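You operate a simulated robot arm through the tools that you are given. There is no shell and no other tool. Be economical: measure what you need, move in short steps, check, and stop when the job is done.

Carry out the task below with a simulated two-armed robot. There is one attempt and no reset: what you move stays moved.

TASK
Get the wash bowl ready and put the soup pan in to soak.
Fine: green plug in, warm water about up to the 12 L line, then two strokes of soap.

Only the result counts: the job must be done as asked and must still hold three seconds after the hand-in. Knocking over, shifting, dropping, spilling or breaking anything else fails it.

THE ROBOT
Two 7-joint arms with three-finger grippers on one trunk, on a base that drives. Base frame: it is fixed to the floor where the robot stands at the start and does not move with it; the origin is under the middle of the robot, x ahead of it, y to its left, z up; the surface under the hand at the start is at about z = 70. Readings come in cm, degrees, newtons and seconds.
The left shoulder is at the start at [7, 14.6, 119.1], the right one opposite. With the tool pointing down near the work surface each hand reaches from about 10 to 64 cm from the robot's upright axis, wherever it stands, measured 20 degrees to its own side. Places, roughly: drain of the wash bowl [70, -10, 70]; lever of the cold tap [70, -30, 90]; lever of the warm tap [90, 0, 90]; rinse bowl [50, -30, 80]; wash bowl [60, 10, 80]. Payload 2.2 kg a hand.
The TCP of each hand is the grasp point between the finger pads, 2.8 cm short of the fingertips. In the tool frame z runs along the fingers and y along their closing line. The gripper opens to 10.2 cm. The gripper's body begins 7.1 cm behind the TCP.
Orientation is that of the tool frame in the base frame, as a unit quaternion [x, y, z, w]. With the fingers straight down and closing along the base's y, the tool's x points along the base's -x, its y along +y and its z along -z.

THE INTERFACE
- The arms move only by the tool send_rows. It takes "left_increments", "right_increments" or both (then of equal length, played together; a hand with none holds still); each is a list of rows, each a list of 6 numbers: the shift along the base's x, y, z in units of 150 mm (1.0 is 150 mm), then the turn, a rotation vector about the base's x, y, z in units of 90 degrees (1.0 is 90 degrees). In form: [[x, y, z, wx, wy, wz], ...]. A call has 1 to 8 rows; each row is the pose to reach, as a shift and turn from the pose commanded when the call began. "left_hand" and "right_hand" are, for a hand that has rows, the gripper command, from -1 (fully open) to 1 (shut), values between in proportion, set as the call begins (left out, the last holds). A call with a number of a shift or a turn outside -1 to 1 is refused whole. Rows are played at 5 a second. More than 5 cm and 8.6 degrees between two rows, or a gripper value outside its range, and nothing of the call is played. A pose out of reach is approached as far as the arm can. The call stops where the force on the tool passes 90 N (or 10 N more than at its start, if that is more) or the arm is blocked; 0.2 s more then pass. Each finger halts on what it meets, pressing with about 23 N; the grip force reading is that of the motor and also rises with nothing between the fingers. The clock runs only during rows and for 0.2 s after the last one: add rows that repeat a pose to give the fingers time. It gives the time, the measured TCP pose, the force on the tool (base axes), the opening and the grip force at its end, in the units of the frame above (readings bear some noise), with the torque about the TCP (base axes, N m) and any sound that the robot's microphone picked up, and new pictures: "views" is both (left out), scene, wrist or none (wrist: the cameras of the hands that moved).
- Cameras (640 x 400 px; columns grow to the right, rows downward): "scene" is now at [13.68, -0.48, 141.74]; the picture's right is [-0.03, -1.00, 0.00], its down [-0.60, 0.02, -0.80] and it looks along [0.80, -0.02, -0.60] (base axes); focal length 214 px, centre (320, 200). "left" rides on the left gripper at [7.2, 3.8, -8.6] in its tool frame; the picture's right is [-0.46, 0.89, 0.00], its down [-0.60, -0.32, -0.73] and it looks along [-0.65, -0.34, 0.68] (tool axes); focal length 256 px, centre (320, 200). "right" rides on the right gripper at [6.9, 4.4, -8.6] in its tool frame; the picture's right is [-0.53, 0.85, 0.00], its down [-0.58, -0.37, -0.73] and it looks along [-0.62, -0.39, 0.68] (tool axes); focal length 256 px, centre (320, 200). There is no depth. A picture from a camera that has moved, and an enlarged one, comes with that camera's place and axes in the base frame and with its lens.
- move_column(by): slides the trunk up (or, below 0, down) by that many cm; the arms and the scene camera ride with it, the base frame stays. It gives what a move gives, with no picture.
- base_move(legs): drives the robot by 1 to 6 legs, each [ahead, left, turn to the left] in cm, cm and degrees, along the robot's own axes; the way and the turn of a leg run together, so that a leg with both is an arc; at most 150 cm and 180 degrees a leg. The arms and the cameras ride along, it lands a little off, and it stops where it bumps. It gives what a move gives, and a new picture of the scene camera.
- head_to(pan, tilt): turns the head with the scene camera to pan (to the left, within 86 degrees either way) and tilt (down, from -29 to 69), counted from straight ahead of the robot. It gives what a move gives, and a new picture of the scene camera.
- enlarge(camera, box): a new picture of the part [left, top, right, bottom] of that camera's present view, enlarged. It takes no simulated time.
- finish_job(): hands the job in; it is judged then, once.

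Go step by step. Nothing tells you exact positions but the pictures and the camera data: compare them with the known pose of the tool, close in by small moves and look again before you grip or let go. The budget is 120 turns and 260 pictures, counting those below and the enlarged ones. Unless the task says otherwise, let go and move clear before handing in, and close with one line.

The tools are called after "Request:" by a JSON object that holds its "name" and its "arguments". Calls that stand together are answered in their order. send_rows: Moves the arms, as the interface text tells. Its arguments: {"type":"object","properties":{"left_increments":{"type":"array","items":{"type":"array","items":{"type":"number"}}},"left_hand":{"type":"number"},"right_increments":{"type":"array","items":{"type":"array","items":{"type":"number"}}},"right_hand":{"type":"number"},"views":{"type":"string","enum":["both","scene","wrist","none"]}},"required":[]} The other tools are called the same way: move_column (by) slides the trunk up or down; base_move (legs) drives the base; head_to (pan, tilt) turns the head that bears the scene camera; enlarge (camera, box) takes an enlarged picture of a part of a camera's view; finish_job () hands the job in.

At the start:

```text
clock: 0.0
left_ee_pos: [40.39, 17.86, 133.98]
left_tcp_rot: [0.0, 1.0, 0.0, 0.0]
left_force: [-0.3, 0.1, -0.6]
left_torque: [-0.01, -0.01, 0.02]
left_opening: 10.21
left_finger_force: 0.0
right_ee_pos: [50.77, -18.94, 133.0]
right_tcp_rot: [0.001, 1.0, 0.001, 0.001]
right_force: [0.7, 0.8, -1.0]
right_torque: [-0.03, -0.03, -0.01]
right_opening: 10.21
right_finger_force: 0.1
trunk travel left (down, up): [-72.9, 21.1]
robot x, y, heading: [-0.25, 0.09, 0.1]
head pan, tilt: [-1.5, 36.9]
```

scene: 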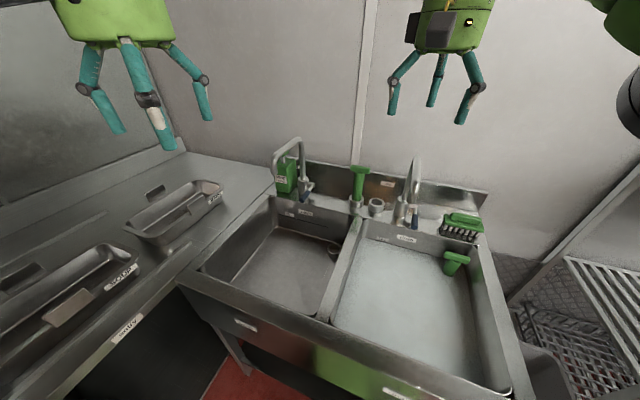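
right: 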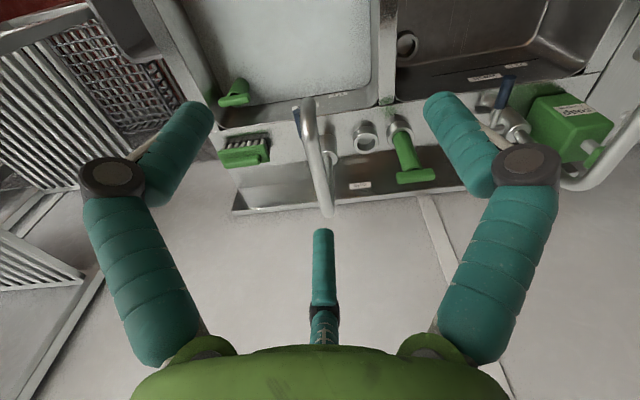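
left: 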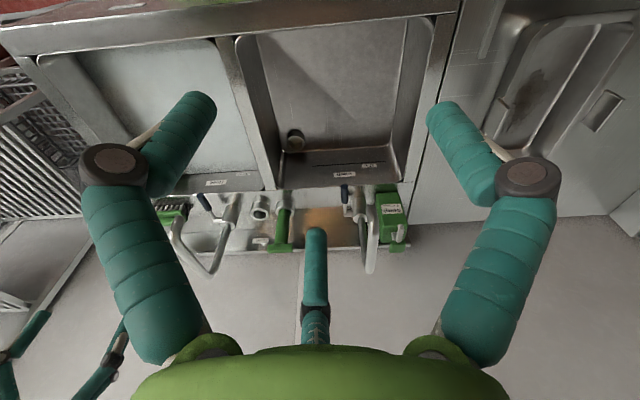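

I see two basins (left likely wash, right rinse full of water), plugs on the ledge, taps, a soap pump and two pans on the left counter. I enlarge the main areas to read labels.

Request:
{"name": "enlarge", "arguments": {"camera": "scene", "box": [240, 120, 500, 280]}}

Request:
{"name": "enlarge", "arguments": {"camera": "scene", "box": [0, 160, 260, 340]}}

Request:
{"name": "enlarge", "arguments": {"camera": "left", "box": [140, 100, 440, 290]}}

Request:
{"name": "enlarge", "arguments": {"camera": "right", "box": [200, 30, 640, 220]}}

```text
2.46 times, centred on (370, 200) of scene
camera zoom: at [13.68, -0.48, 141.74], right [-0.03, -1.0, 0.0], down [-0.6, 0.02, -0.8], along [0.8, -0.02, -0.6], focal length 528 px, centre (197, 200)
```

zoom: 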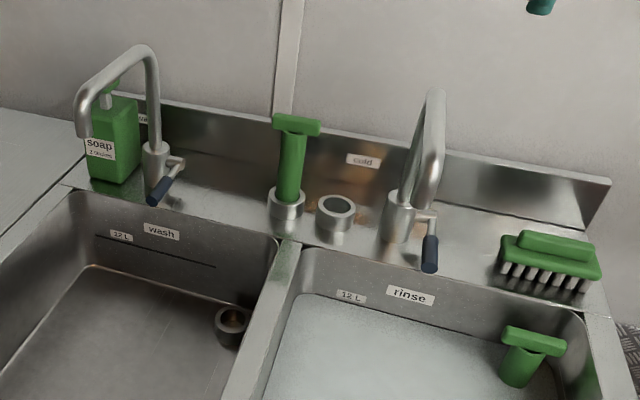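

```text
2.22 times, centred on (130, 250) of scene
camera zoom: at [13.68, -0.48, 141.74], right [-0.03, -1.0, 0.0], down [-0.6, 0.02, -0.8], along [0.8, -0.02, -0.6], focal length 477 px, centre (742, 89)
```

zoom: 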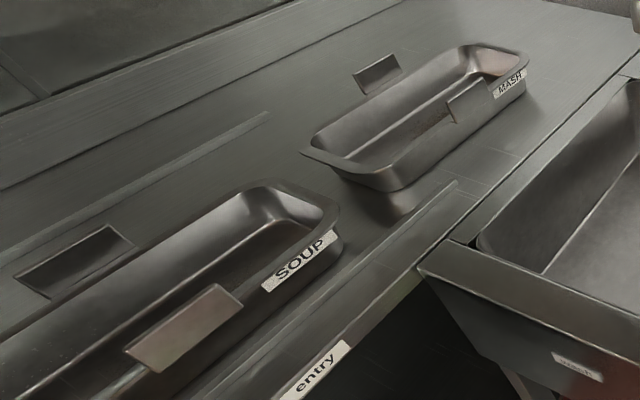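

```text
2.11 times, centred on (290, 195) of left
camera zoom: at [33.21, 21.8, 142.42], right [0.46, 0.89, 0.0], down [0.6, -0.32, 0.73], along [0.65, -0.34, -0.68], focal length 539 px, centre (383, 210)
```

zoom: 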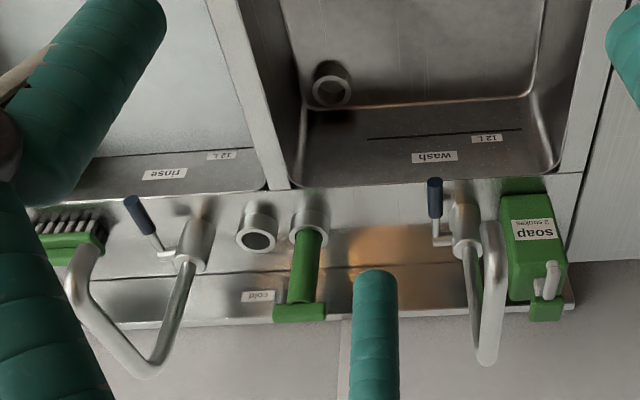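

```text
1.45 times, centred on (420, 125) of right
camera zoom: at [43.85, -14.65, 141.53], right [0.53, 0.85, 0.0], down [0.58, -0.37, 0.73], along [0.62, -0.39, -0.68], focal length 372 px, centre (174, 309)
```

zoom: 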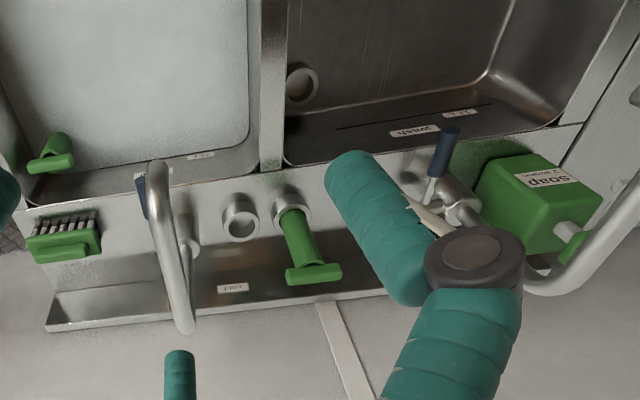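

The sink stands turned about 25° to me; wash bowl left with the drain in its far right corner, the loose green plug in a holder on the ledge, soup pan to the left. I look around before moving.

Request:
{"name": "head_to", "arguments": {"pan": 45, "tilt": 45}}

Request:
{"name": "head_to", "arguments": {"pan": 0, "tilt": 65}}

```text
clock: 1.1
left_ee_pos: [40.39, 17.67, 133.79]
left_tcp_rot: [0.0, 1.0, -0.001, -0.001]
left_force: [0.3, -0.2, 0.4]
left_torque: [-0.02, 0.0, -0.01]
left_opening: 10.21
left_finger_force: 0.0
right_ee_pos: [50.77, -19.0, 132.98]
right_tcp_rot: [0.001, 1.0, 0.0, 0.001]
right_force: [0.0, 0.0, 0.9]
right_torque: [-0.01, 0.0, 0.03]
right_opening: 10.22
right_finger_force: 0.1
trunk travel left (down, up): [-72.9, 21.1]
robot x, y, heading: [-0.14, -0.12, -0.0]
head pan, tilt: [45.0, 45.0]
camera scene: at [10.74, 5.5, 140.55], right [0.71, -0.71, 0.0], down [-0.5, -0.5, -0.71], along [0.5, 0.5, -0.71], focal length 214 px, centre (320, 200)
```

scene: 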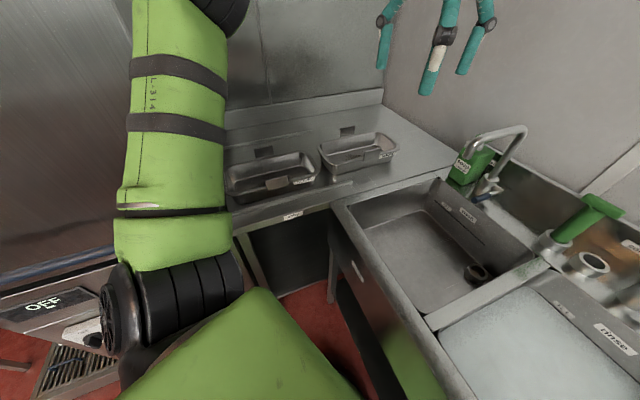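

```text
clock: 2.3
left_ee_pos: [40.45, 17.8, 133.96]
left_tcp_rot: [-0.001, 1.0, -0.001, 0.001]
left_force: [0.4, 0.0, 1.0]
left_torque: [0.03, 0.01, -0.03]
left_opening: 10.2
left_finger_force: 0.1
right_ee_pos: [50.72, -18.99, 133.06]
right_tcp_rot: [0.0, 1.0, 0.001, 0.001]
right_force: [-0.1, 0.1, 0.1]
right_torque: [0.0, -0.01, -0.01]
right_opening: 10.21
right_finger_force: 0.1
trunk travel left (down, up): [-72.9, 21.1]
robot x, y, heading: [-0.15, 0.09, -0.1]
head pan, tilt: [0.0, 65.0]
camera scene: at [11.05, -0.23, 138.05], right [0.0, -1.0, 0.0], down [-0.91, 0.0, -0.42], along [0.42, 0.0, -0.91], focal length 214 px, centre (320, 200)
```

scene: 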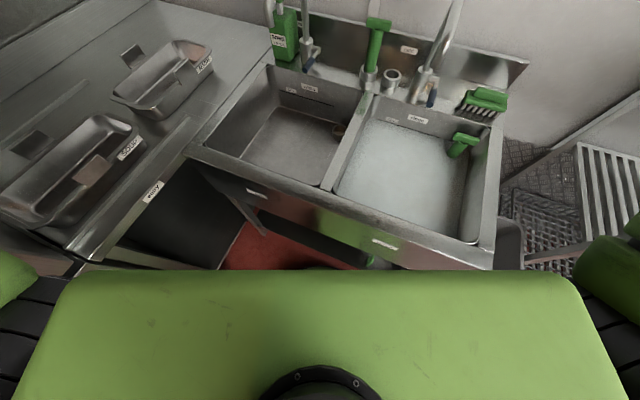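

The sink front lies about 31 cm ahead along heading −22.5°, rim at z≈88; drain near [72,-7], loose plug near [82,-17], warm lever tip near [79,5,93]. I square up to the sink and shift left.

Request:
{"name": "base_move", "arguments": {"legs": [[0, 0, -22.5], [0, 18, 0]]}}

Request:
{"name": "head_to", "arguments": {"pan": 0, "tilt": 69}}

```text
clock: 4.9
left_ee_pos: [50.77, 17.04, 133.89]
left_tcp_rot: [0.195, 0.981, 0.001, 0.001]
left_force: [-0.3, -0.2, -0.3]
left_torque: [0.07, -0.01, -0.01]
left_opening: 10.2
left_finger_force: 0.2
right_ee_pos: [46.14, -20.93, 132.86]
right_tcp_rot: [0.195, 0.981, 0.001, 0.001]
right_force: [0.5, -1.0, 0.2]
right_torque: [0.05, -0.06, 0.02]
right_opening: 10.18
right_finger_force: 0.1
trunk travel left (down, up): [-72.9, 21.1]
robot x, y, heading: [6.86, 16.37, -22.4]
head pan, tilt: [0.0, 65.0]
camera scene: at [16.87, 11.58, 138.05], right [-0.38, -0.92, 0.0], down [-0.84, 0.35, -0.42], along [0.39, -0.16, -0.91], focal length 214 px, centre (320, 200)
```

scene: 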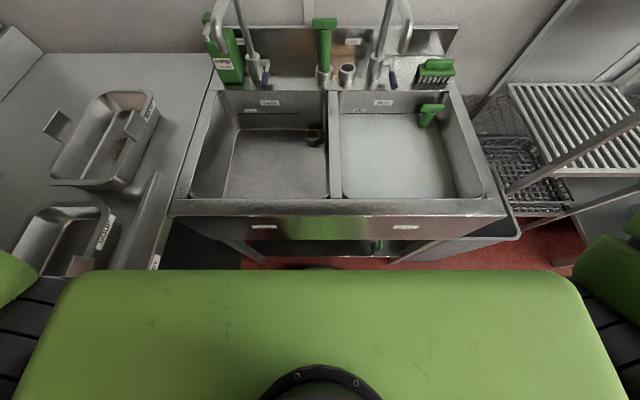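

```text
clock: 5.6
left_ee_pos: [50.9, 17.08, 133.9]
left_tcp_rot: [0.196, 0.981, 0.0, 0.0]
left_force: [-0.6, -0.3, 0.5]
left_torque: [0.0, 0.02, 0.01]
left_opening: 10.2
left_finger_force: 0.0
right_ee_pos: [46.24, -20.71, 132.99]
right_tcp_rot: [0.197, 0.98, 0.0, 0.001]
right_force: [-1.2, -0.6, -0.2]
right_torque: [0.01, -0.01, -0.01]
right_opening: 10.21
right_finger_force: 0.1
trunk travel left (down, up): [-72.9, 21.1]
robot x, y, heading: [6.73, 16.01, -22.9]
head pan, tilt: [0.0, 68.8]
camera scene: at [16.54, 12.02, 137.67], right [-0.38, -0.92, 0.0], down [-0.86, 0.36, -0.36], along [0.34, -0.14, -0.93], focal length 214 px, centre (320, 200)
```

scene: 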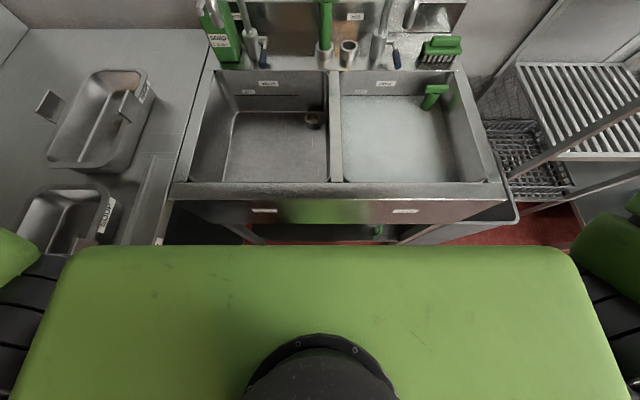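

Squared to the sink now. I drive ahead in a modest step.

Request:
{"name": "base_move", "arguments": {"legs": [[12, 0, 0]]}}

```text
clock: 6.5
left_ee_pos: [53.05, 16.32, 133.87]
left_tcp_rot: [0.195, 0.981, 0.0, -0.002]
left_force: [0.1, -0.1, -0.4]
left_torque: [0.01, 0.07, 0.01]
left_opening: 10.23
left_finger_force: 0.1
right_ee_pos: [48.46, -21.53, 132.9]
right_tcp_rot: [0.197, 0.98, 0.001, 0.0]
right_force: [-0.5, -0.1, -0.8]
right_torque: [0.04, 0.04, 0.0]
right_opening: 10.19
right_finger_force: 0.1
trunk travel left (down, up): [-72.9, 21.1]
robot x, y, heading: [8.66, 15.62, -22.6]
head pan, tilt: [0.0, 68.8]
stopped in leg 1: the robot was blocked; the commanded pose is now the measured one
camera scene: at [18.66, 11.23, 137.63], right [-0.38, -0.92, 0.0], down [-0.86, 0.36, -0.36], along [0.33, -0.14, -0.93], focal length 214 px, centre (320, 200)
```

scene: 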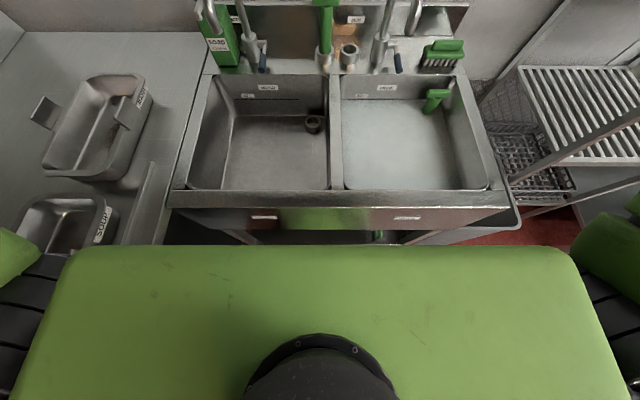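

Blocked after 2 cm, so the base can't go further in; I'll reach with tilted tools. I back off 1 cm, shift a bit left, and look closely at the ledge.

Request:
{"name": "base_move", "arguments": {"legs": [[-1, 0, 0], [0, 6, 0]]}}

Request:
{"name": "head_to", "arguments": {"pan": 0, "tilt": 40}}

Request:
{"name": "enlarge", "arguments": {"camera": "scene", "box": [200, 80, 440, 230]}}

Request:
{"name": "enlarge", "arguments": {"camera": "left", "box": [180, 60, 480, 250]}}

```text
clock: 7.9
left_ee_pos: [54.03, 21.8, 133.95]
left_tcp_rot: [0.196, 0.981, 0.003, 0.0]
left_force: [0.0, -1.4, -0.1]
left_torque: [0.09, -0.04, 0.0]
left_opening: 10.19
left_finger_force: 0.2
right_ee_pos: [49.36, -16.24, 132.74]
right_tcp_rot: [0.198, 0.98, 0.004, 0.001]
right_force: [0.2, -0.9, -0.6]
right_torque: [0.1, -0.05, 0.03]
right_opening: 10.2
right_finger_force: 0.1
trunk travel left (down, up): [-72.9, 21.1]
robot x, y, heading: [9.9, 21.81, -22.6]
head pan, tilt: [0.0, 68.8]
camera scene: at [19.59, 16.58, 137.65], right [-0.38, -0.92, -0.01], down [-0.86, 0.36, -0.36], along [0.34, -0.13, -0.93], focal length 214 px, centre (320, 200)
```

scene: 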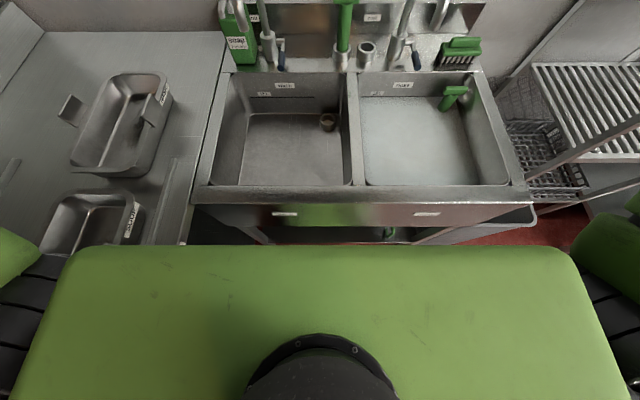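

```text
clock: 8.8
left_ee_pos: [54.07, 22.72, 134.02]
left_tcp_rot: [0.196, 0.981, 0.0, 0.0]
left_force: [-0.6, 1.3, -0.4]
left_torque: [-0.04, -0.04, -0.03]
left_opening: 10.19
left_finger_force: 0.0
right_ee_pos: [49.57, -15.31, 132.89]
right_tcp_rot: [0.197, 0.98, 0.0, 0.001]
right_force: [0.0, 1.2, 0.0]
right_torque: [-0.01, -0.03, -0.04]
right_opening: 10.18
right_finger_force: 0.1
trunk travel left (down, up): [-72.9, 21.1]
robot x, y, heading: [9.93, 21.66, -22.4]
head pan, tilt: [0.0, 40.0]
camera scene: at [22.46, 16.39, 141.27], right [-0.38, -0.92, 0.0], down [-0.59, 0.25, -0.77], along [0.71, -0.29, -0.64], focal length 214 px, centre (320, 200)
```

scene: 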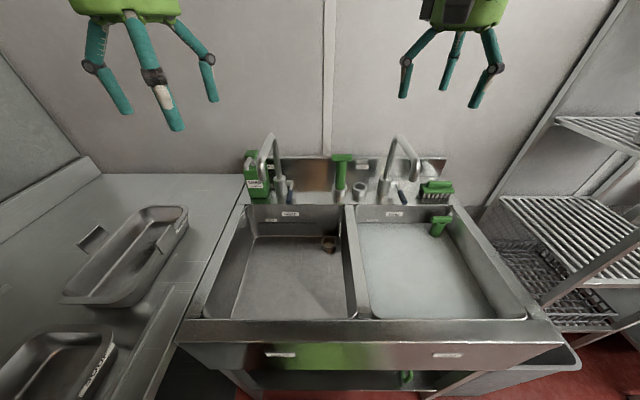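

```text
2.67 times, centred on (320, 155) of scene
camera zoom: at [22.46, 16.39, 141.27], right [-0.38, -0.92, 0.0], down [-0.59, 0.25, -0.77], along [0.71, -0.29, -0.64], focal length 572 px, centre (320, 320)
```

zoom: 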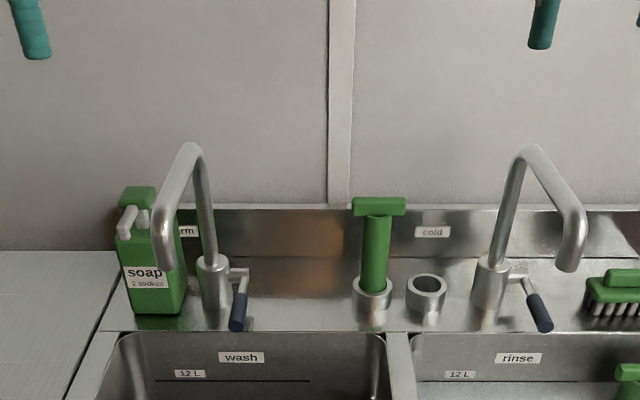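

```text
2.11 times, centred on (330, 155) of left
camera zoom: at [48.91, 29.19, 142.4], right [0.77, 0.64, 0.0], down [0.44, -0.52, 0.73], along [0.47, -0.56, -0.68], focal length 539 px, centre (299, 295)
```

zoom: 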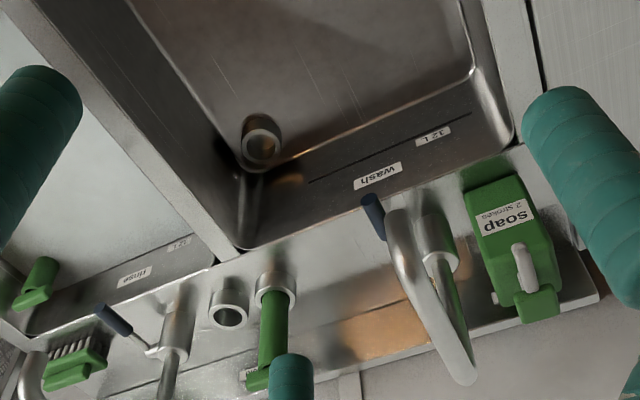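

Base now at s≈1 (s = distance along the sink's depth, l = along its length); loose plug axis near [82.3,-16.6], handle top z≈105, its holder top z≈91.5. I bring the right hand in with the tool pitched ~52° forward to straddle the stem from the front.

Request:
{"name": "send_rows", "arguments": {"right_increments": [[0.1, 0.02, -0.14, -0.028, -0.067, 0], [0.2, 0.04, -0.28, -0.056, -0.134, 0], [0.3, 0.06, -0.42, -0.083, -0.2, 0], [0.4, 0.08, -0.56, -0.111, -0.268, 0], [0.5, 0.09, -0.7, -0.139, -0.335, 0], [0.6, 0.1, -0.8, -0.167, -0.402, 0], [0.68, 0.11, -0.9, -0.194, -0.469, 0], [0.75, 0.12, -1.0, -0.222, -0.536, 0]], "right_hand": -1}}

```text
clock: 10.6
left_ee_pos: [54.01, 22.37, 133.97]
left_tcp_rot: [0.195, 0.981, 0.0, 0.0]
left_force: [0.2, -0.3, 0.9]
left_torque: [0.01, 0.03, -0.01]
left_opening: 10.21
left_finger_force: 0.0
right_ee_pos: [60.79, -13.68, 117.87]
right_tcp_rot: [0.177, 0.879, -0.084, 0.434]
right_force: [-1.0, 1.3, 0.1]
right_torque: [0.01, 0.0, 0.01]
right_opening: 10.2
right_finger_force: 0.1
trunk travel left (down, up): [-72.9, 21.1]
robot x, y, heading: [9.88, 21.69, -22.7]
head pan, tilt: [0.0, 40.0]
camera scene: at [22.49, 16.2, 141.27], right [-0.38, -0.92, 0.0], down [-0.59, 0.25, -0.77], along [0.71, -0.29, -0.64], focal length 214 px, centre (320, 200)
camera right: at [52.3, -5.45, 117.64], right [0.62, 0.65, 0.43], down [-0.35, -0.25, 0.9], along [0.7, -0.71, 0.07], focal length 256 px, centre (320, 200)
```

scene: 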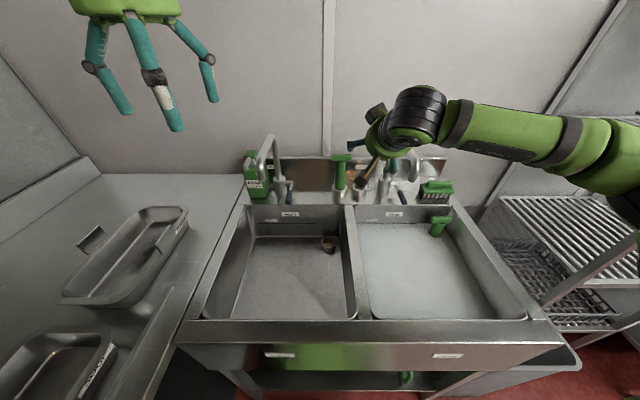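
right: 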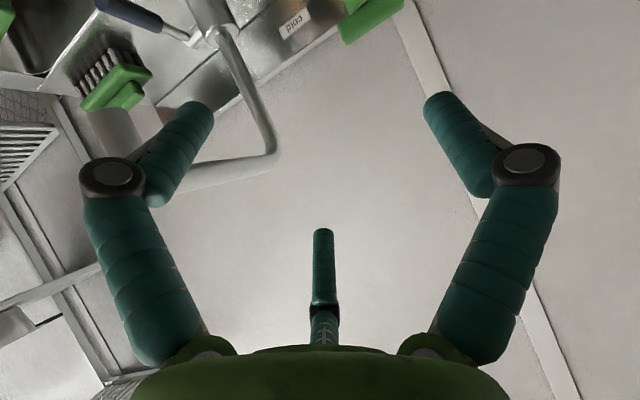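

The hand is pitched well. I continue toward the plug while closing the left hand once in free air to see how its digits really move.

Request:
{"name": "send_rows", "arguments": {"right_increments": [[0.15, 0.03, -0.2, 0, 0, 0], [0.3, 0.06, -0.4, 0, 0, 0], [0.45, 0.09, -0.6, 0, 0, 0], [0.6, 0.11, -0.8, 0, 0, 0], [0.67, 0.127, -1.0, 0, 0, 0]], "left_increments": [[0, 0, 0, 0, 0, 0], [0, 0, 0, 0, 0, 0], [0, 0, 0, 0, 0, 0], [0, 0, 0, 0, 0, 0], [0, 0, 0, 0, 0, 0]], "left_hand": 1}}

```text
clock: 11.8
left_ee_pos: [54.11, 22.53, 133.89]
left_tcp_rot: [0.196, 0.981, 0.0, 0.0]
left_force: [1.8, -0.4, 0.4]
left_torque: [0.01, 0.02, 0.01]
left_opening: 0.23
left_finger_force: 23.2
right_ee_pos: [71.01, -11.79, 102.82]
right_tcp_rot: [0.176, 0.881, -0.083, 0.432]
right_force: [0.0, 0.3, 0.7]
right_torque: [0.0, 0.04, 0.01]
right_opening: 10.18
right_finger_force: 0.0
trunk travel left (down, up): [-72.9, 21.1]
robot x, y, heading: [10.06, 21.56, -22.5]
head pan, tilt: [0.0, 40.0]
camera scene: at [22.53, 16.21, 141.27], right [-0.38, -0.92, 0.0], down [-0.59, 0.25, -0.77], along [0.71, -0.29, -0.64], focal length 214 px, centre (320, 200)
camera right: at [62.52, -3.6, 102.63], right [0.63, 0.65, 0.43], down [-0.35, -0.25, 0.9], along [0.7, -0.71, 0.07], focal length 256 px, centre (320, 200)
camera left: at [48.99, 29.01, 142.39], right [0.77, 0.64, 0.0], down [0.44, -0.52, 0.73], along [0.47, -0.56, -0.68], focal length 256 px, centre (320, 200)
```

scene: 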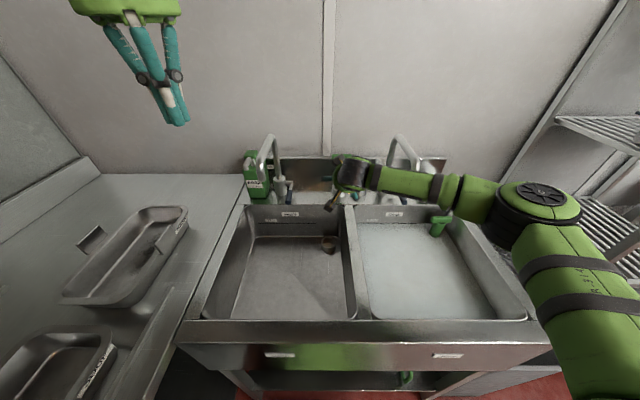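
right: 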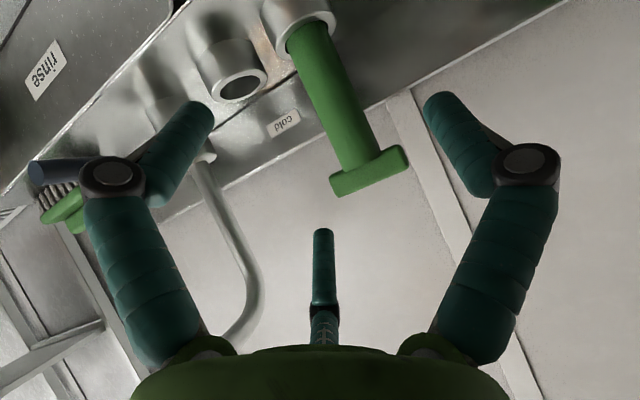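
left: 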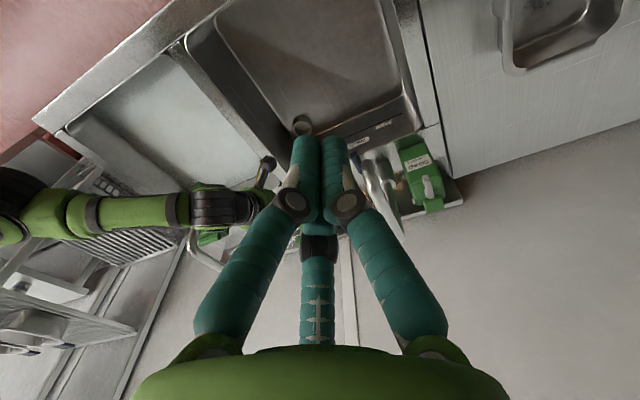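

The right camera confirms the stem at [82.3,-16.5], bar at z≈103.8. I lower then slide forward to straddle the stem, without closing yet.

Request:
{"name": "send_rows", "arguments": {"right_increments": [[0, 0, -0.21, 0, 0, 0], [0, 0, -0.42, 0, 0, 0], [0.19, -0.078, -0.42, 0, 0, 0], [0.38, -0.157, -0.42, 0, 0, 0], [0.56, -0.235, -0.42, 0, 0, 0], [0.753, -0.313, -0.42, 0, 0, 0], [0.753, -0.313, -0.42, 0, 0, 0]]}}

```text
clock: 13.4
left_ee_pos: [53.95, 22.45, 133.89]
left_tcp_rot: [0.196, 0.981, 0.0, 0.0]
left_force: [0.1, 0.0, 0.5]
left_torque: [0.0, 0.02, 0.02]
left_opening: 0.21
left_finger_force: 22.9
right_ee_pos: [80.36, -16.28, 96.13]
right_tcp_rot: [0.177, 0.88, -0.083, 0.432]
right_force: [0.0, 1.3, 0.0]
right_torque: [-0.02, 0.01, 0.03]
right_opening: 10.19
right_finger_force: 0.0
right hand out of reach, approached as far as the arm can: row 6, 7
trunk travel left (down, up): [-72.9, 21.1]
robot x, y, heading: [9.84, 21.67, -22.9]
head pan, tilt: [0.0, 40.0]
camera scene: at [22.37, 16.15, 141.28], right [-0.38, -0.92, 0.0], down [-0.59, 0.25, -0.77], along [0.71, -0.29, -0.64], focal length 214 px, centre (320, 200)
camera right: at [71.79, -8.03, 95.95], right [0.62, 0.65, 0.43], down [-0.35, -0.26, 0.9], along [0.7, -0.71, 0.07], focal length 256 px, centre (320, 200)
```

scene: 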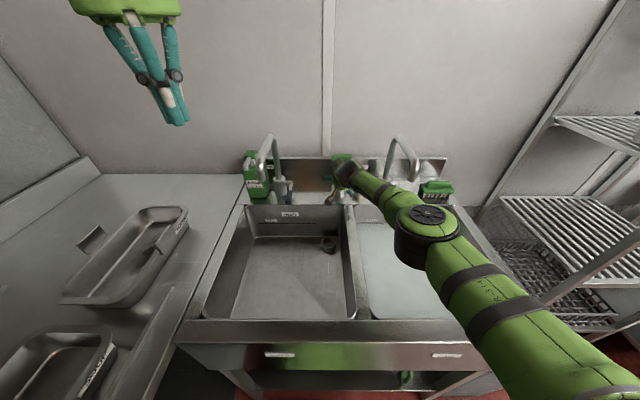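
right: 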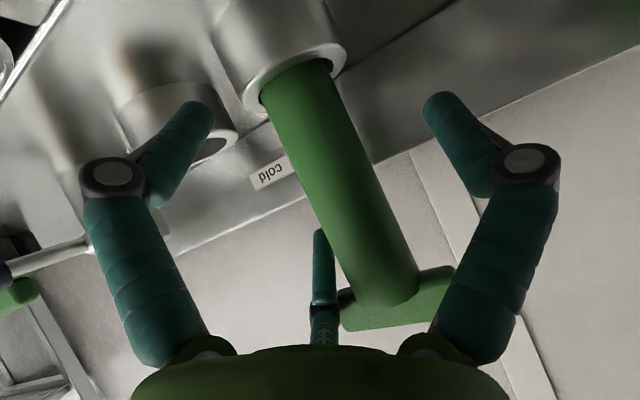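

The arm falls 2 cm short. I back off and raise the hand, lower the trunk 8 cm for more forward reach, and then go in again.

Request:
{"name": "send_rows", "arguments": {"right_increments": [[-0.2, 0.083, 0.1, 0, 0, 0], [-0.4, 0.167, 0.27, 0, 0, 0], [-0.4, 0.167, 0.54, 0, 0, 0]], "views": "none"}}

Request:
{"name": "move_column", "arguments": {"by": -8}}

```text
clock: 14.2
left_ee_pos: [54.08, 22.62, 133.8]
left_tcp_rot: [0.196, 0.981, -0.001, -0.001]
left_force: [-0.5, -0.1, 0.3]
left_torque: [0.0, 0.0, -0.02]
left_opening: 0.2
left_finger_force: 23.1
right_ee_pos: [74.38, -13.48, 104.28]
right_tcp_rot: [0.177, 0.88, -0.085, 0.432]
right_force: [0.2, 0.6, -0.4]
right_torque: [0.02, -0.01, -0.02]
right_opening: 10.18
right_finger_force: 0.1
trunk travel left (down, up): [-72.9, 21.1]
robot x, y, heading: [9.76, 21.54, -22.7]
head pan, tilt: [0.0, 40.0]
```

```text
clock: 15.4
left_ee_pos: [54.11, 22.44, 125.9]
left_tcp_rot: [0.196, 0.981, 0.001, 0.0]
left_force: [-0.4, 0.4, 0.5]
left_torque: [0.02, 0.02, 0.02]
left_opening: 0.2
left_finger_force: 23.0
right_ee_pos: [74.21, -13.61, 96.25]
right_tcp_rot: [0.177, 0.88, -0.085, 0.433]
right_force: [0.0, 0.2, -0.2]
right_torque: [0.01, 0.0, 0.01]
right_opening: 10.21
right_finger_force: 0.0
trunk travel left (down, up): [-64.9, 29.1]
robot x, y, heading: [10.33, 21.38, -23.0]
head pan, tilt: [0.0, 40.0]
```

Request:
{"name": "send_rows", "arguments": {"right_increments": [[0.18, -0.067, 0, 0, 0, 0], [0.36, -0.133, 0, 0, 0, 0], [0.54, -0.2, 0, 0, 0, 0], [0.54, -0.2, 0, 0, 0, 0]], "views": "wrist"}}

```text
clock: 16.4
left_ee_pos: [54.07, 22.45, 125.92]
left_tcp_rot: [0.195, 0.981, 0.0, 0.001]
left_force: [0.4, -0.1, 0.4]
left_torque: [0.02, -0.02, 0.01]
left_opening: 0.21
left_finger_force: 23.1
right_ee_pos: [81.39, -16.44, 95.81]
right_tcp_rot: [0.177, 0.88, -0.083, 0.432]
right_force: [0.8, -0.6, 1.0]
right_torque: [-0.01, -0.05, 0.04]
right_opening: 10.15
right_finger_force: 0.1
right hand out of reach, approached as far as the arm can: row 3, 4
trunk travel left (down, up): [-64.9, 29.1]
robot x, y, heading: [9.81, 21.86, -22.5]
head pan, tilt: [0.0, 40.0]
camera right: at [72.8, -8.13, 95.76], right [0.62, 0.65, 0.43], down [-0.35, -0.26, 0.9], along [0.7, -0.71, 0.07], focal length 256 px, centre (320, 200)
```

right: 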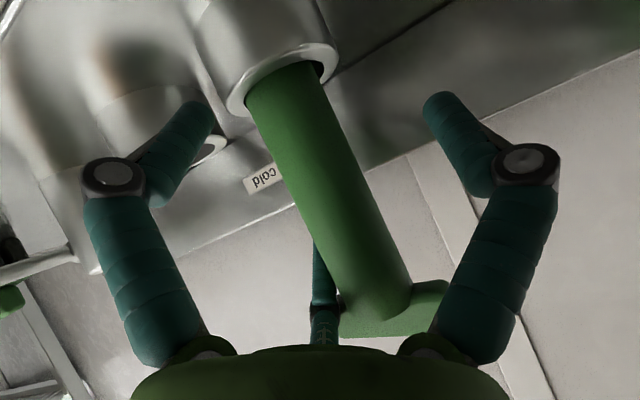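

The stem is right at the grasp point in the wrist view (about 11.6 cm deep, centred). I close the right hand.

Request:
{"name": "send_rows", "arguments": {"right_increments": [[0, 0, 0, 0, 0, 0], [0, 0, 0, 0, 0, 0], [0, 0, 0, 0, 0, 0], [0, 0, 0, 0, 0, 0]], "right_hand": 1, "views": "wrist"}}

```text
clock: 17.4
left_ee_pos: [53.37, 22.73, 126.09]
left_tcp_rot: [0.196, 0.981, -0.001, 0.002]
left_force: [0.6, -0.9, -0.2]
left_torque: [0.01, 0.03, -0.02]
left_opening: 0.22
left_finger_force: 22.9
right_ee_pos: [80.95, -16.2, 96.74]
right_tcp_rot: [0.177, 0.877, -0.085, 0.438]
right_force: [-10.3, -0.7, 19.0]
right_torque: [0.05, 0.04, -0.06]
right_opening: 4.94
right_finger_force: 23.0
trunk travel left (down, up): [-64.9, 29.1]
robot x, y, heading: [9.9, 21.63, -22.5]
head pan, tilt: [0.0, 40.0]
camera right: at [72.46, -7.97, 96.44], right [0.62, 0.66, 0.43], down [-0.36, -0.25, 0.9], along [0.7, -0.71, 0.08], focal length 256 px, centre (320, 200)
```

right: 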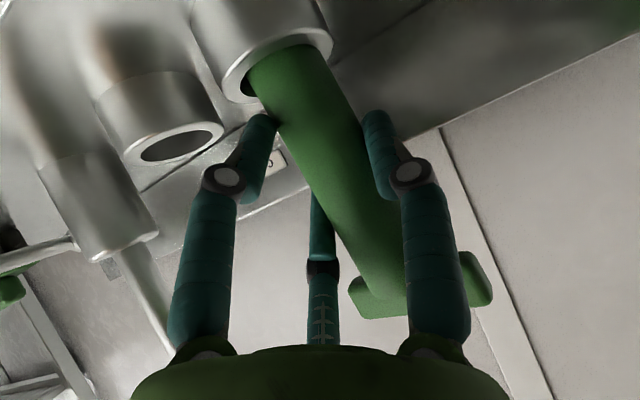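

Opening reads 4.9 with some upward reaction on the tool. I try a small lift and look.

Request:
{"name": "send_rows", "arguments": {"right_increments": [[0, 0, 0.07, 0, 0, 0], [0, 0, 0.14, 0, 0, 0], [0, 0, 0.2, 0, 0, 0], [0, 0, 0.2, 0, 0, 0]]}}

```text
clock: 18.4
left_ee_pos: [53.9, 22.46, 125.98]
left_tcp_rot: [0.195, 0.981, 0.0, 0.002]
left_force: [0.1, 0.3, -0.2]
left_torque: [0.01, 0.02, -0.01]
left_opening: 0.2
left_finger_force: 22.9
right_ee_pos: [81.12, -16.04, 99.08]
right_tcp_rot: [0.177, 0.879, -0.085, 0.434]
right_force: [-6.9, 4.0, 0.1]
right_torque: [0.35, 0.57, 0.09]
right_opening: 4.92
right_finger_force: 22.9
trunk travel left (down, up): [-64.9, 29.1]
robot x, y, heading: [10.21, 21.9, -22.3]
head pan, tilt: [0.0, 40.0]
camera scene: at [22.28, 16.32, 133.3], right [-0.38, -0.92, 0.0], down [-0.59, 0.25, -0.77], along [0.71, -0.29, -0.64], focal length 214 px, centre (320, 200)
camera right: at [72.62, -7.84, 98.92], right [0.62, 0.65, 0.43], down [-0.35, -0.26, 0.9], along [0.7, -0.71, 0.07], focal length 256 px, centre (320, 200)
```

scene: 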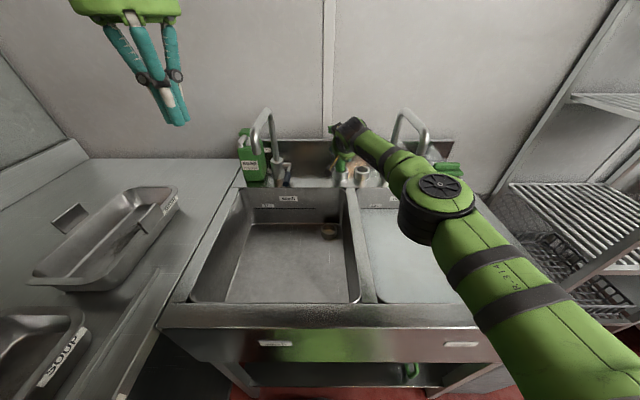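
right: 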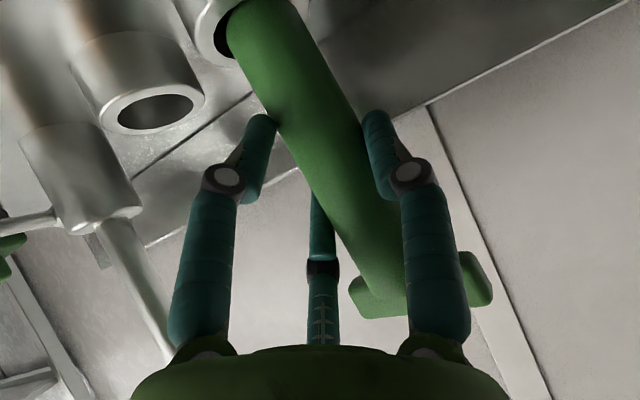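

The plug rises with the hand. I lift it further clear of the holder and enlarge to judge its tilt.

Request:
{"name": "send_rows", "arguments": {"right_increments": [[-0.02, 0.008, 0.15, 0, 0, 0], [-0.05, 0.02, 0.3, 0, 0, 0], [-0.1, 0.04, 0.45, 0, 0, 0], [-0.1, 0.04, 0.45, 0, 0, 0]]}}

Request:
{"name": "enlarge", "arguments": {"camera": "scene", "box": [270, 90, 430, 240]}}

```text
clock: 19.4
left_ee_pos: [54.03, 22.44, 125.9]
left_tcp_rot: [0.196, 0.981, 0.0, 0.0]
left_force: [1.4, 0.2, -0.1]
left_torque: [-0.02, 0.01, -0.01]
left_opening: 0.21
left_finger_force: 22.7
right_ee_pos: [79.91, -15.67, 105.96]
right_tcp_rot: [0.176, 0.881, -0.084, 0.432]
right_force: [-0.2, -0.2, -1.8]
right_torque: [0.03, 0.03, 0.0]
right_opening: 4.93
right_finger_force: 22.5
trunk travel left (down, up): [-64.9, 29.1]
robot x, y, heading: [9.96, 21.69, -22.5]
head pan, tilt: [0.0, 40.0]
camera scene: at [22.51, 16.22, 133.27], right [-0.38, -0.92, 0.0], down [-0.59, 0.25, -0.77], along [0.71, -0.29, -0.64], focal length 214 px, centre (320, 200)
camera right: at [71.34, -7.48, 105.69], right [0.63, 0.65, 0.43], down [-0.35, -0.25, 0.9], along [0.7, -0.71, 0.07], focal length 256 px, centre (320, 200)
```

scene: 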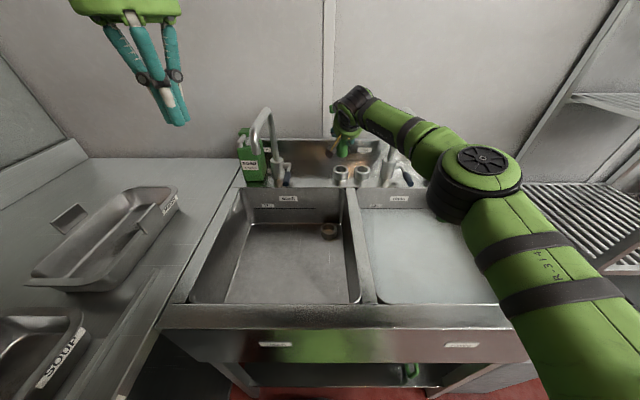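
right: 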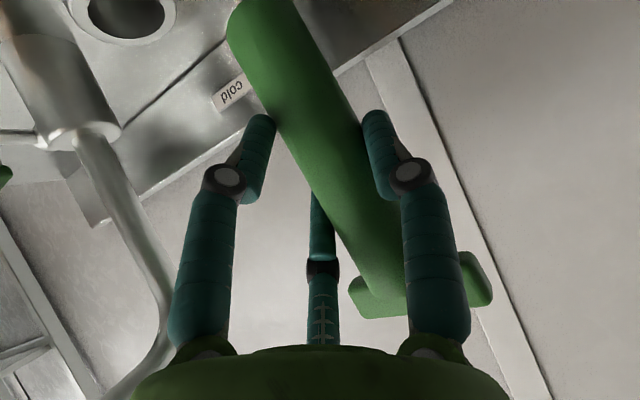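

```text
2.67 times, centred on (350, 165) of scene
camera zoom: at [22.51, 16.22, 133.27], right [-0.38, -0.92, 0.0], down [-0.59, 0.25, -0.77], along [0.71, -0.29, -0.64], focal length 572 px, centre (240, 293)
```

zoom: 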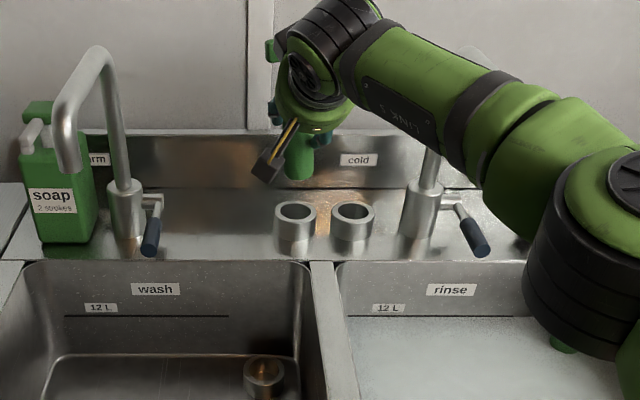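

The plug is out, nearly vertical, bottom about 8.5 cm below the grasp point. I move it over the wash bowl's drain, staying high.

Request:
{"name": "send_rows", "arguments": {"right_increments": [[-0.15, 0.14, 0, 0, 0, 0], [-0.3, 0.28, 0, 0, 0, 0], [-0.45, 0.42, 0, 0, 0, 0], [-0.59, 0.56, 0, 0, 0, 0], [-0.59, 0.56, -0.15, 0, 0, 0], [-0.59, 0.56, -0.3, 0, 0, 0]]}}

Request:
{"name": "enlarge", "arguments": {"camera": "scene", "box": [270, 150, 400, 260]}}

Request:
{"name": "enlarge", "arguments": {"camera": "left", "box": [220, 60, 420, 190]}}

```text
clock: 20.8
left_ee_pos: [54.09, 22.5, 125.84]
left_tcp_rot: [0.196, 0.981, 0.0, 0.0]
left_force: [-0.2, 0.7, 0.8]
left_torque: [0.01, 0.0, -0.02]
left_opening: 0.23
left_finger_force: 23.3
right_ee_pos: [71.0, -7.33, 101.43]
right_tcp_rot: [0.176, 0.881, -0.084, 0.432]
right_force: [-0.1, 0.3, -1.5]
right_torque: [0.03, 0.01, -0.02]
right_opening: 4.94
right_finger_force: 23.0
trunk travel left (down, up): [-64.9, 29.1]
robot x, y, heading: [9.52, 21.89, -22.4]
head pan, tilt: [0.0, 40.0]
camera scene: at [22.52, 16.19, 133.27], right [-0.38, -0.92, 0.0], down [-0.59, 0.25, -0.77], along [0.71, -0.29, -0.64], focal length 214 px, centre (320, 200)
camera right: at [62.42, 0.92, 101.2], right [0.63, 0.65, 0.43], down [-0.35, -0.25, 0.9], along [0.7, -0.71, 0.07], focal length 256 px, centre (320, 200)
```

scene: 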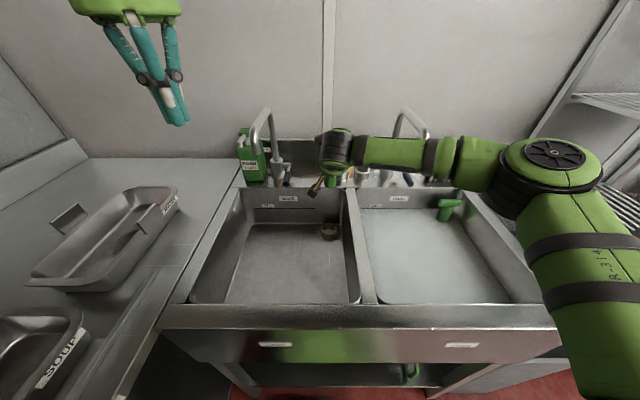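
right: 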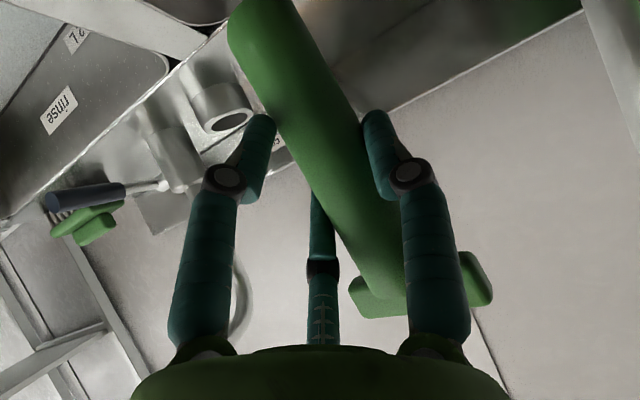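

```text
3.64 times, centred on (335, 205) of scene
camera zoom: at [22.52, 16.19, 133.27], right [-0.38, -0.92, 0.0], down [-0.59, 0.25, -0.77], along [0.71, -0.29, -0.64], focal length 780 px, centre (266, 182)
```

zoom: 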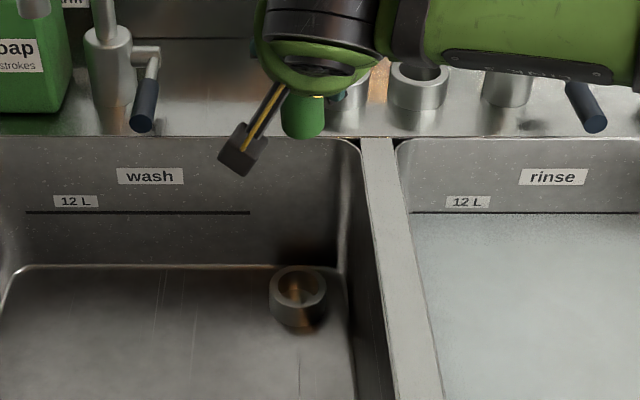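

```text
3.08 times, centred on (320, 125) of left
camera zoom: at [48.98, 28.99, 134.39], right [0.77, 0.64, 0.0], down [0.44, -0.52, 0.73], along [0.47, -0.56, -0.68], focal length 788 px, centre (320, 431)
```

zoom: 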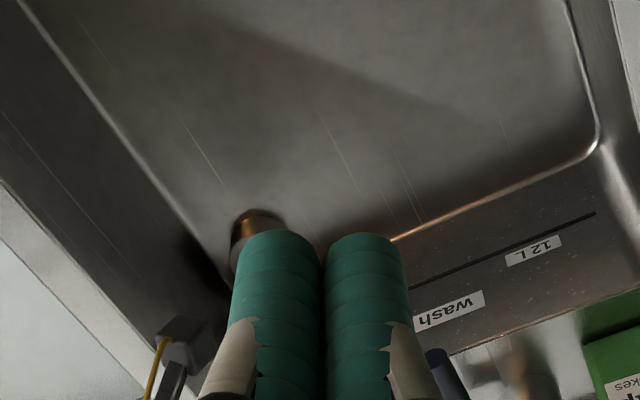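

Drain ring top centre computes to about [72.0,-7.5,73]; the plug hangs about 1.5–2 cm ahead of the TCP. I lower it to just above the ring and compare.

Request:
{"name": "send_rows", "arguments": {"right_increments": [[-0.037, 0.015, -0.2, 0, 0, 0], [-0.037, 0.015, -0.4, 0, 0, 0], [-0.037, 0.015, -0.6, 0, 0, 0], [-0.037, 0.015, -0.8, 0, 0, 0], [-0.037, 0.015, -0.95, 0, 0, 0], [-0.037, 0.015, -0.95, 0, 0, 0]]}}

Request:
{"name": "enlarge", "arguments": {"camera": "scene", "box": [270, 160, 400, 270]}}

Request:
{"name": "enlarge", "arguments": {"camera": "left", "box": [220, 60, 420, 190]}}

```text
clock: 22.2
left_ee_pos: [53.96, 22.34, 125.78]
left_tcp_rot: [0.196, 0.981, 0.0, 0.0]
left_force: [-0.7, 0.7, -0.8]
left_torque: [-0.01, -0.02, -0.01]
left_opening: 0.23
left_finger_force: 22.9
right_ee_pos: [70.47, -6.93, 87.13]
right_tcp_rot: [0.177, 0.88, -0.084, 0.432]
right_force: [-0.5, -0.3, -1.2]
right_torque: [0.0, -0.02, 0.03]
right_opening: 4.9
right_finger_force: 23.1
trunk travel left (down, up): [-64.9, 29.1]
robot x, y, heading: [10.06, 21.52, -22.4]
head pan, tilt: [0.0, 40.0]
camera scene: at [22.44, 16.25, 133.28], right [-0.38, -0.92, 0.0], down [-0.59, 0.25, -0.77], along [0.71, -0.29, -0.64], focal length 214 px, centre (320, 200)
camera right: at [61.98, 1.27, 86.88], right [0.63, 0.65, 0.43], down [-0.35, -0.25, 0.9], along [0.7, -0.71, 0.07], focal length 256 px, centre (320, 200)
```

scene: 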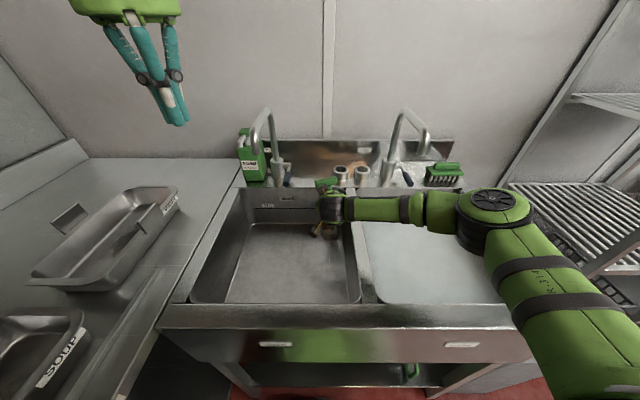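
right: 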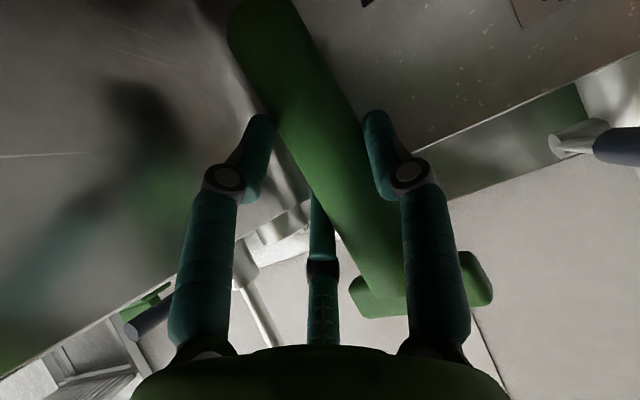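

```text
3.64 times, centred on (335, 215) of scene
camera zoom: at [22.44, 16.25, 133.28], right [-0.38, -0.92, 0.0], down [-0.59, 0.25, -0.77], along [0.71, -0.29, -0.64], focal length 780 px, centre (266, 146)
```

zoom: 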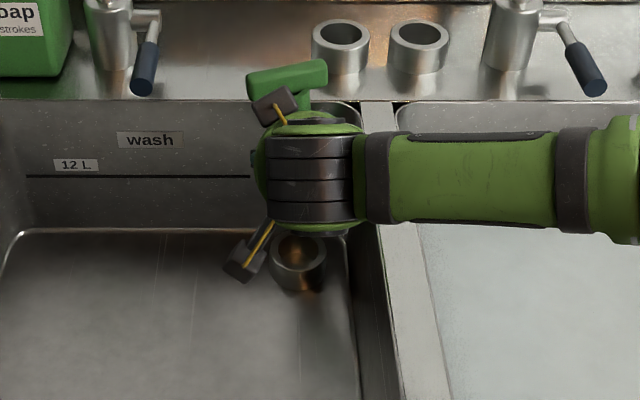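

```text
3.08 times, centred on (320, 125) of left
camera zoom: at [48.89, 29.05, 134.42], right [0.77, 0.64, 0.0], down [0.44, -0.52, 0.73], along [0.47, -0.56, -0.68], focal length 788 px, centre (320, 431)
```

zoom: 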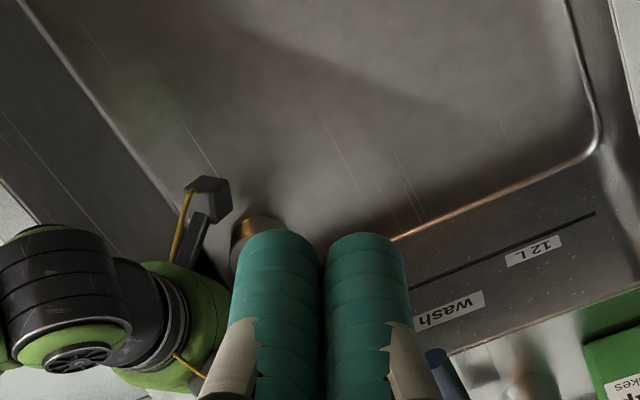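

The plug hangs over the ring but the gripper hides its tip from the head. I open the left hand to clear its camera's view and use it.

Request:
{"name": "send_rows", "arguments": {"left_increments": [[0.1, 0.08, -0.1, 0, 0, 0], [0.2, 0.16, -0.2, 0, 0, 0], [0.2, 0.16, -0.2, 0, 0, 0], [0.2, 0.16, -0.2, 0, 0, 0]], "left_hand": -1, "views": "wrist"}}

Request:
{"name": "enlarge", "arguments": {"camera": "left", "box": [210, 60, 430, 200]}}

```text
clock: 23.2
left_ee_pos: [57.09, 24.94, 122.97]
left_tcp_rot: [0.197, 0.98, 0.0, 0.0]
left_force: [0.8, -0.1, 0.0]
left_torque: [0.0, -0.02, 0.01]
left_opening: 10.18
left_finger_force: 0.1
right_ee_pos: [70.54, -7.02, 87.09]
right_tcp_rot: [0.177, 0.88, -0.084, 0.432]
right_force: [0.1, 0.1, -1.3]
right_torque: [-0.02, 0.02, 0.0]
right_opening: 4.9
right_finger_force: 23.0
trunk travel left (down, up): [-64.9, 29.1]
robot x, y, heading: [10.16, 21.62, -22.8]
head pan, tilt: [0.0, 40.0]
camera left: at [51.98, 31.55, 131.42], right [0.77, 0.64, 0.0], down [0.44, -0.52, 0.73], along [0.47, -0.56, -0.68], focal length 256 px, centre (320, 200)
```

left: 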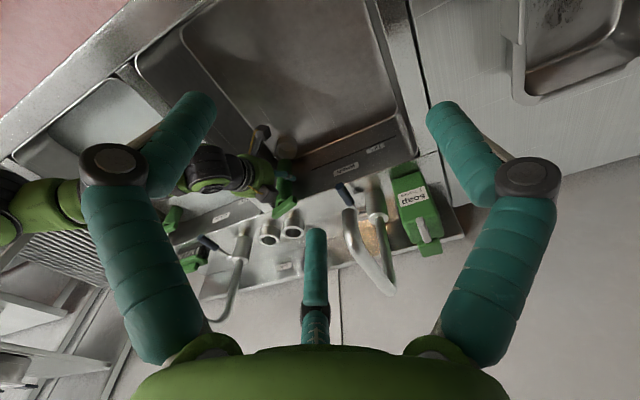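

```text
2.86 times, centred on (320, 130) of left
camera zoom: at [51.98, 31.55, 131.42], right [0.77, 0.64, 0.0], down [0.44, -0.52, 0.73], along [0.47, -0.56, -0.68], focal length 731 px, centre (320, 400)
```

zoom: 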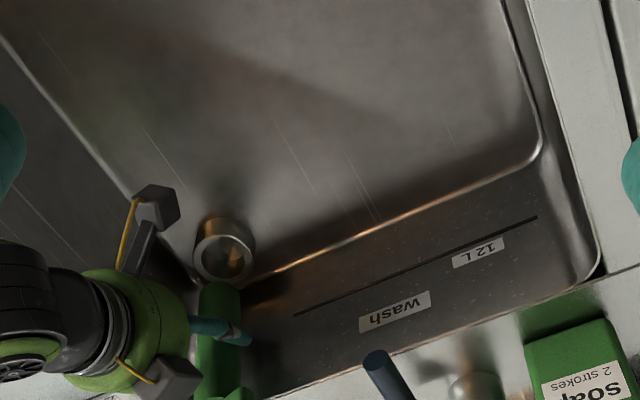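

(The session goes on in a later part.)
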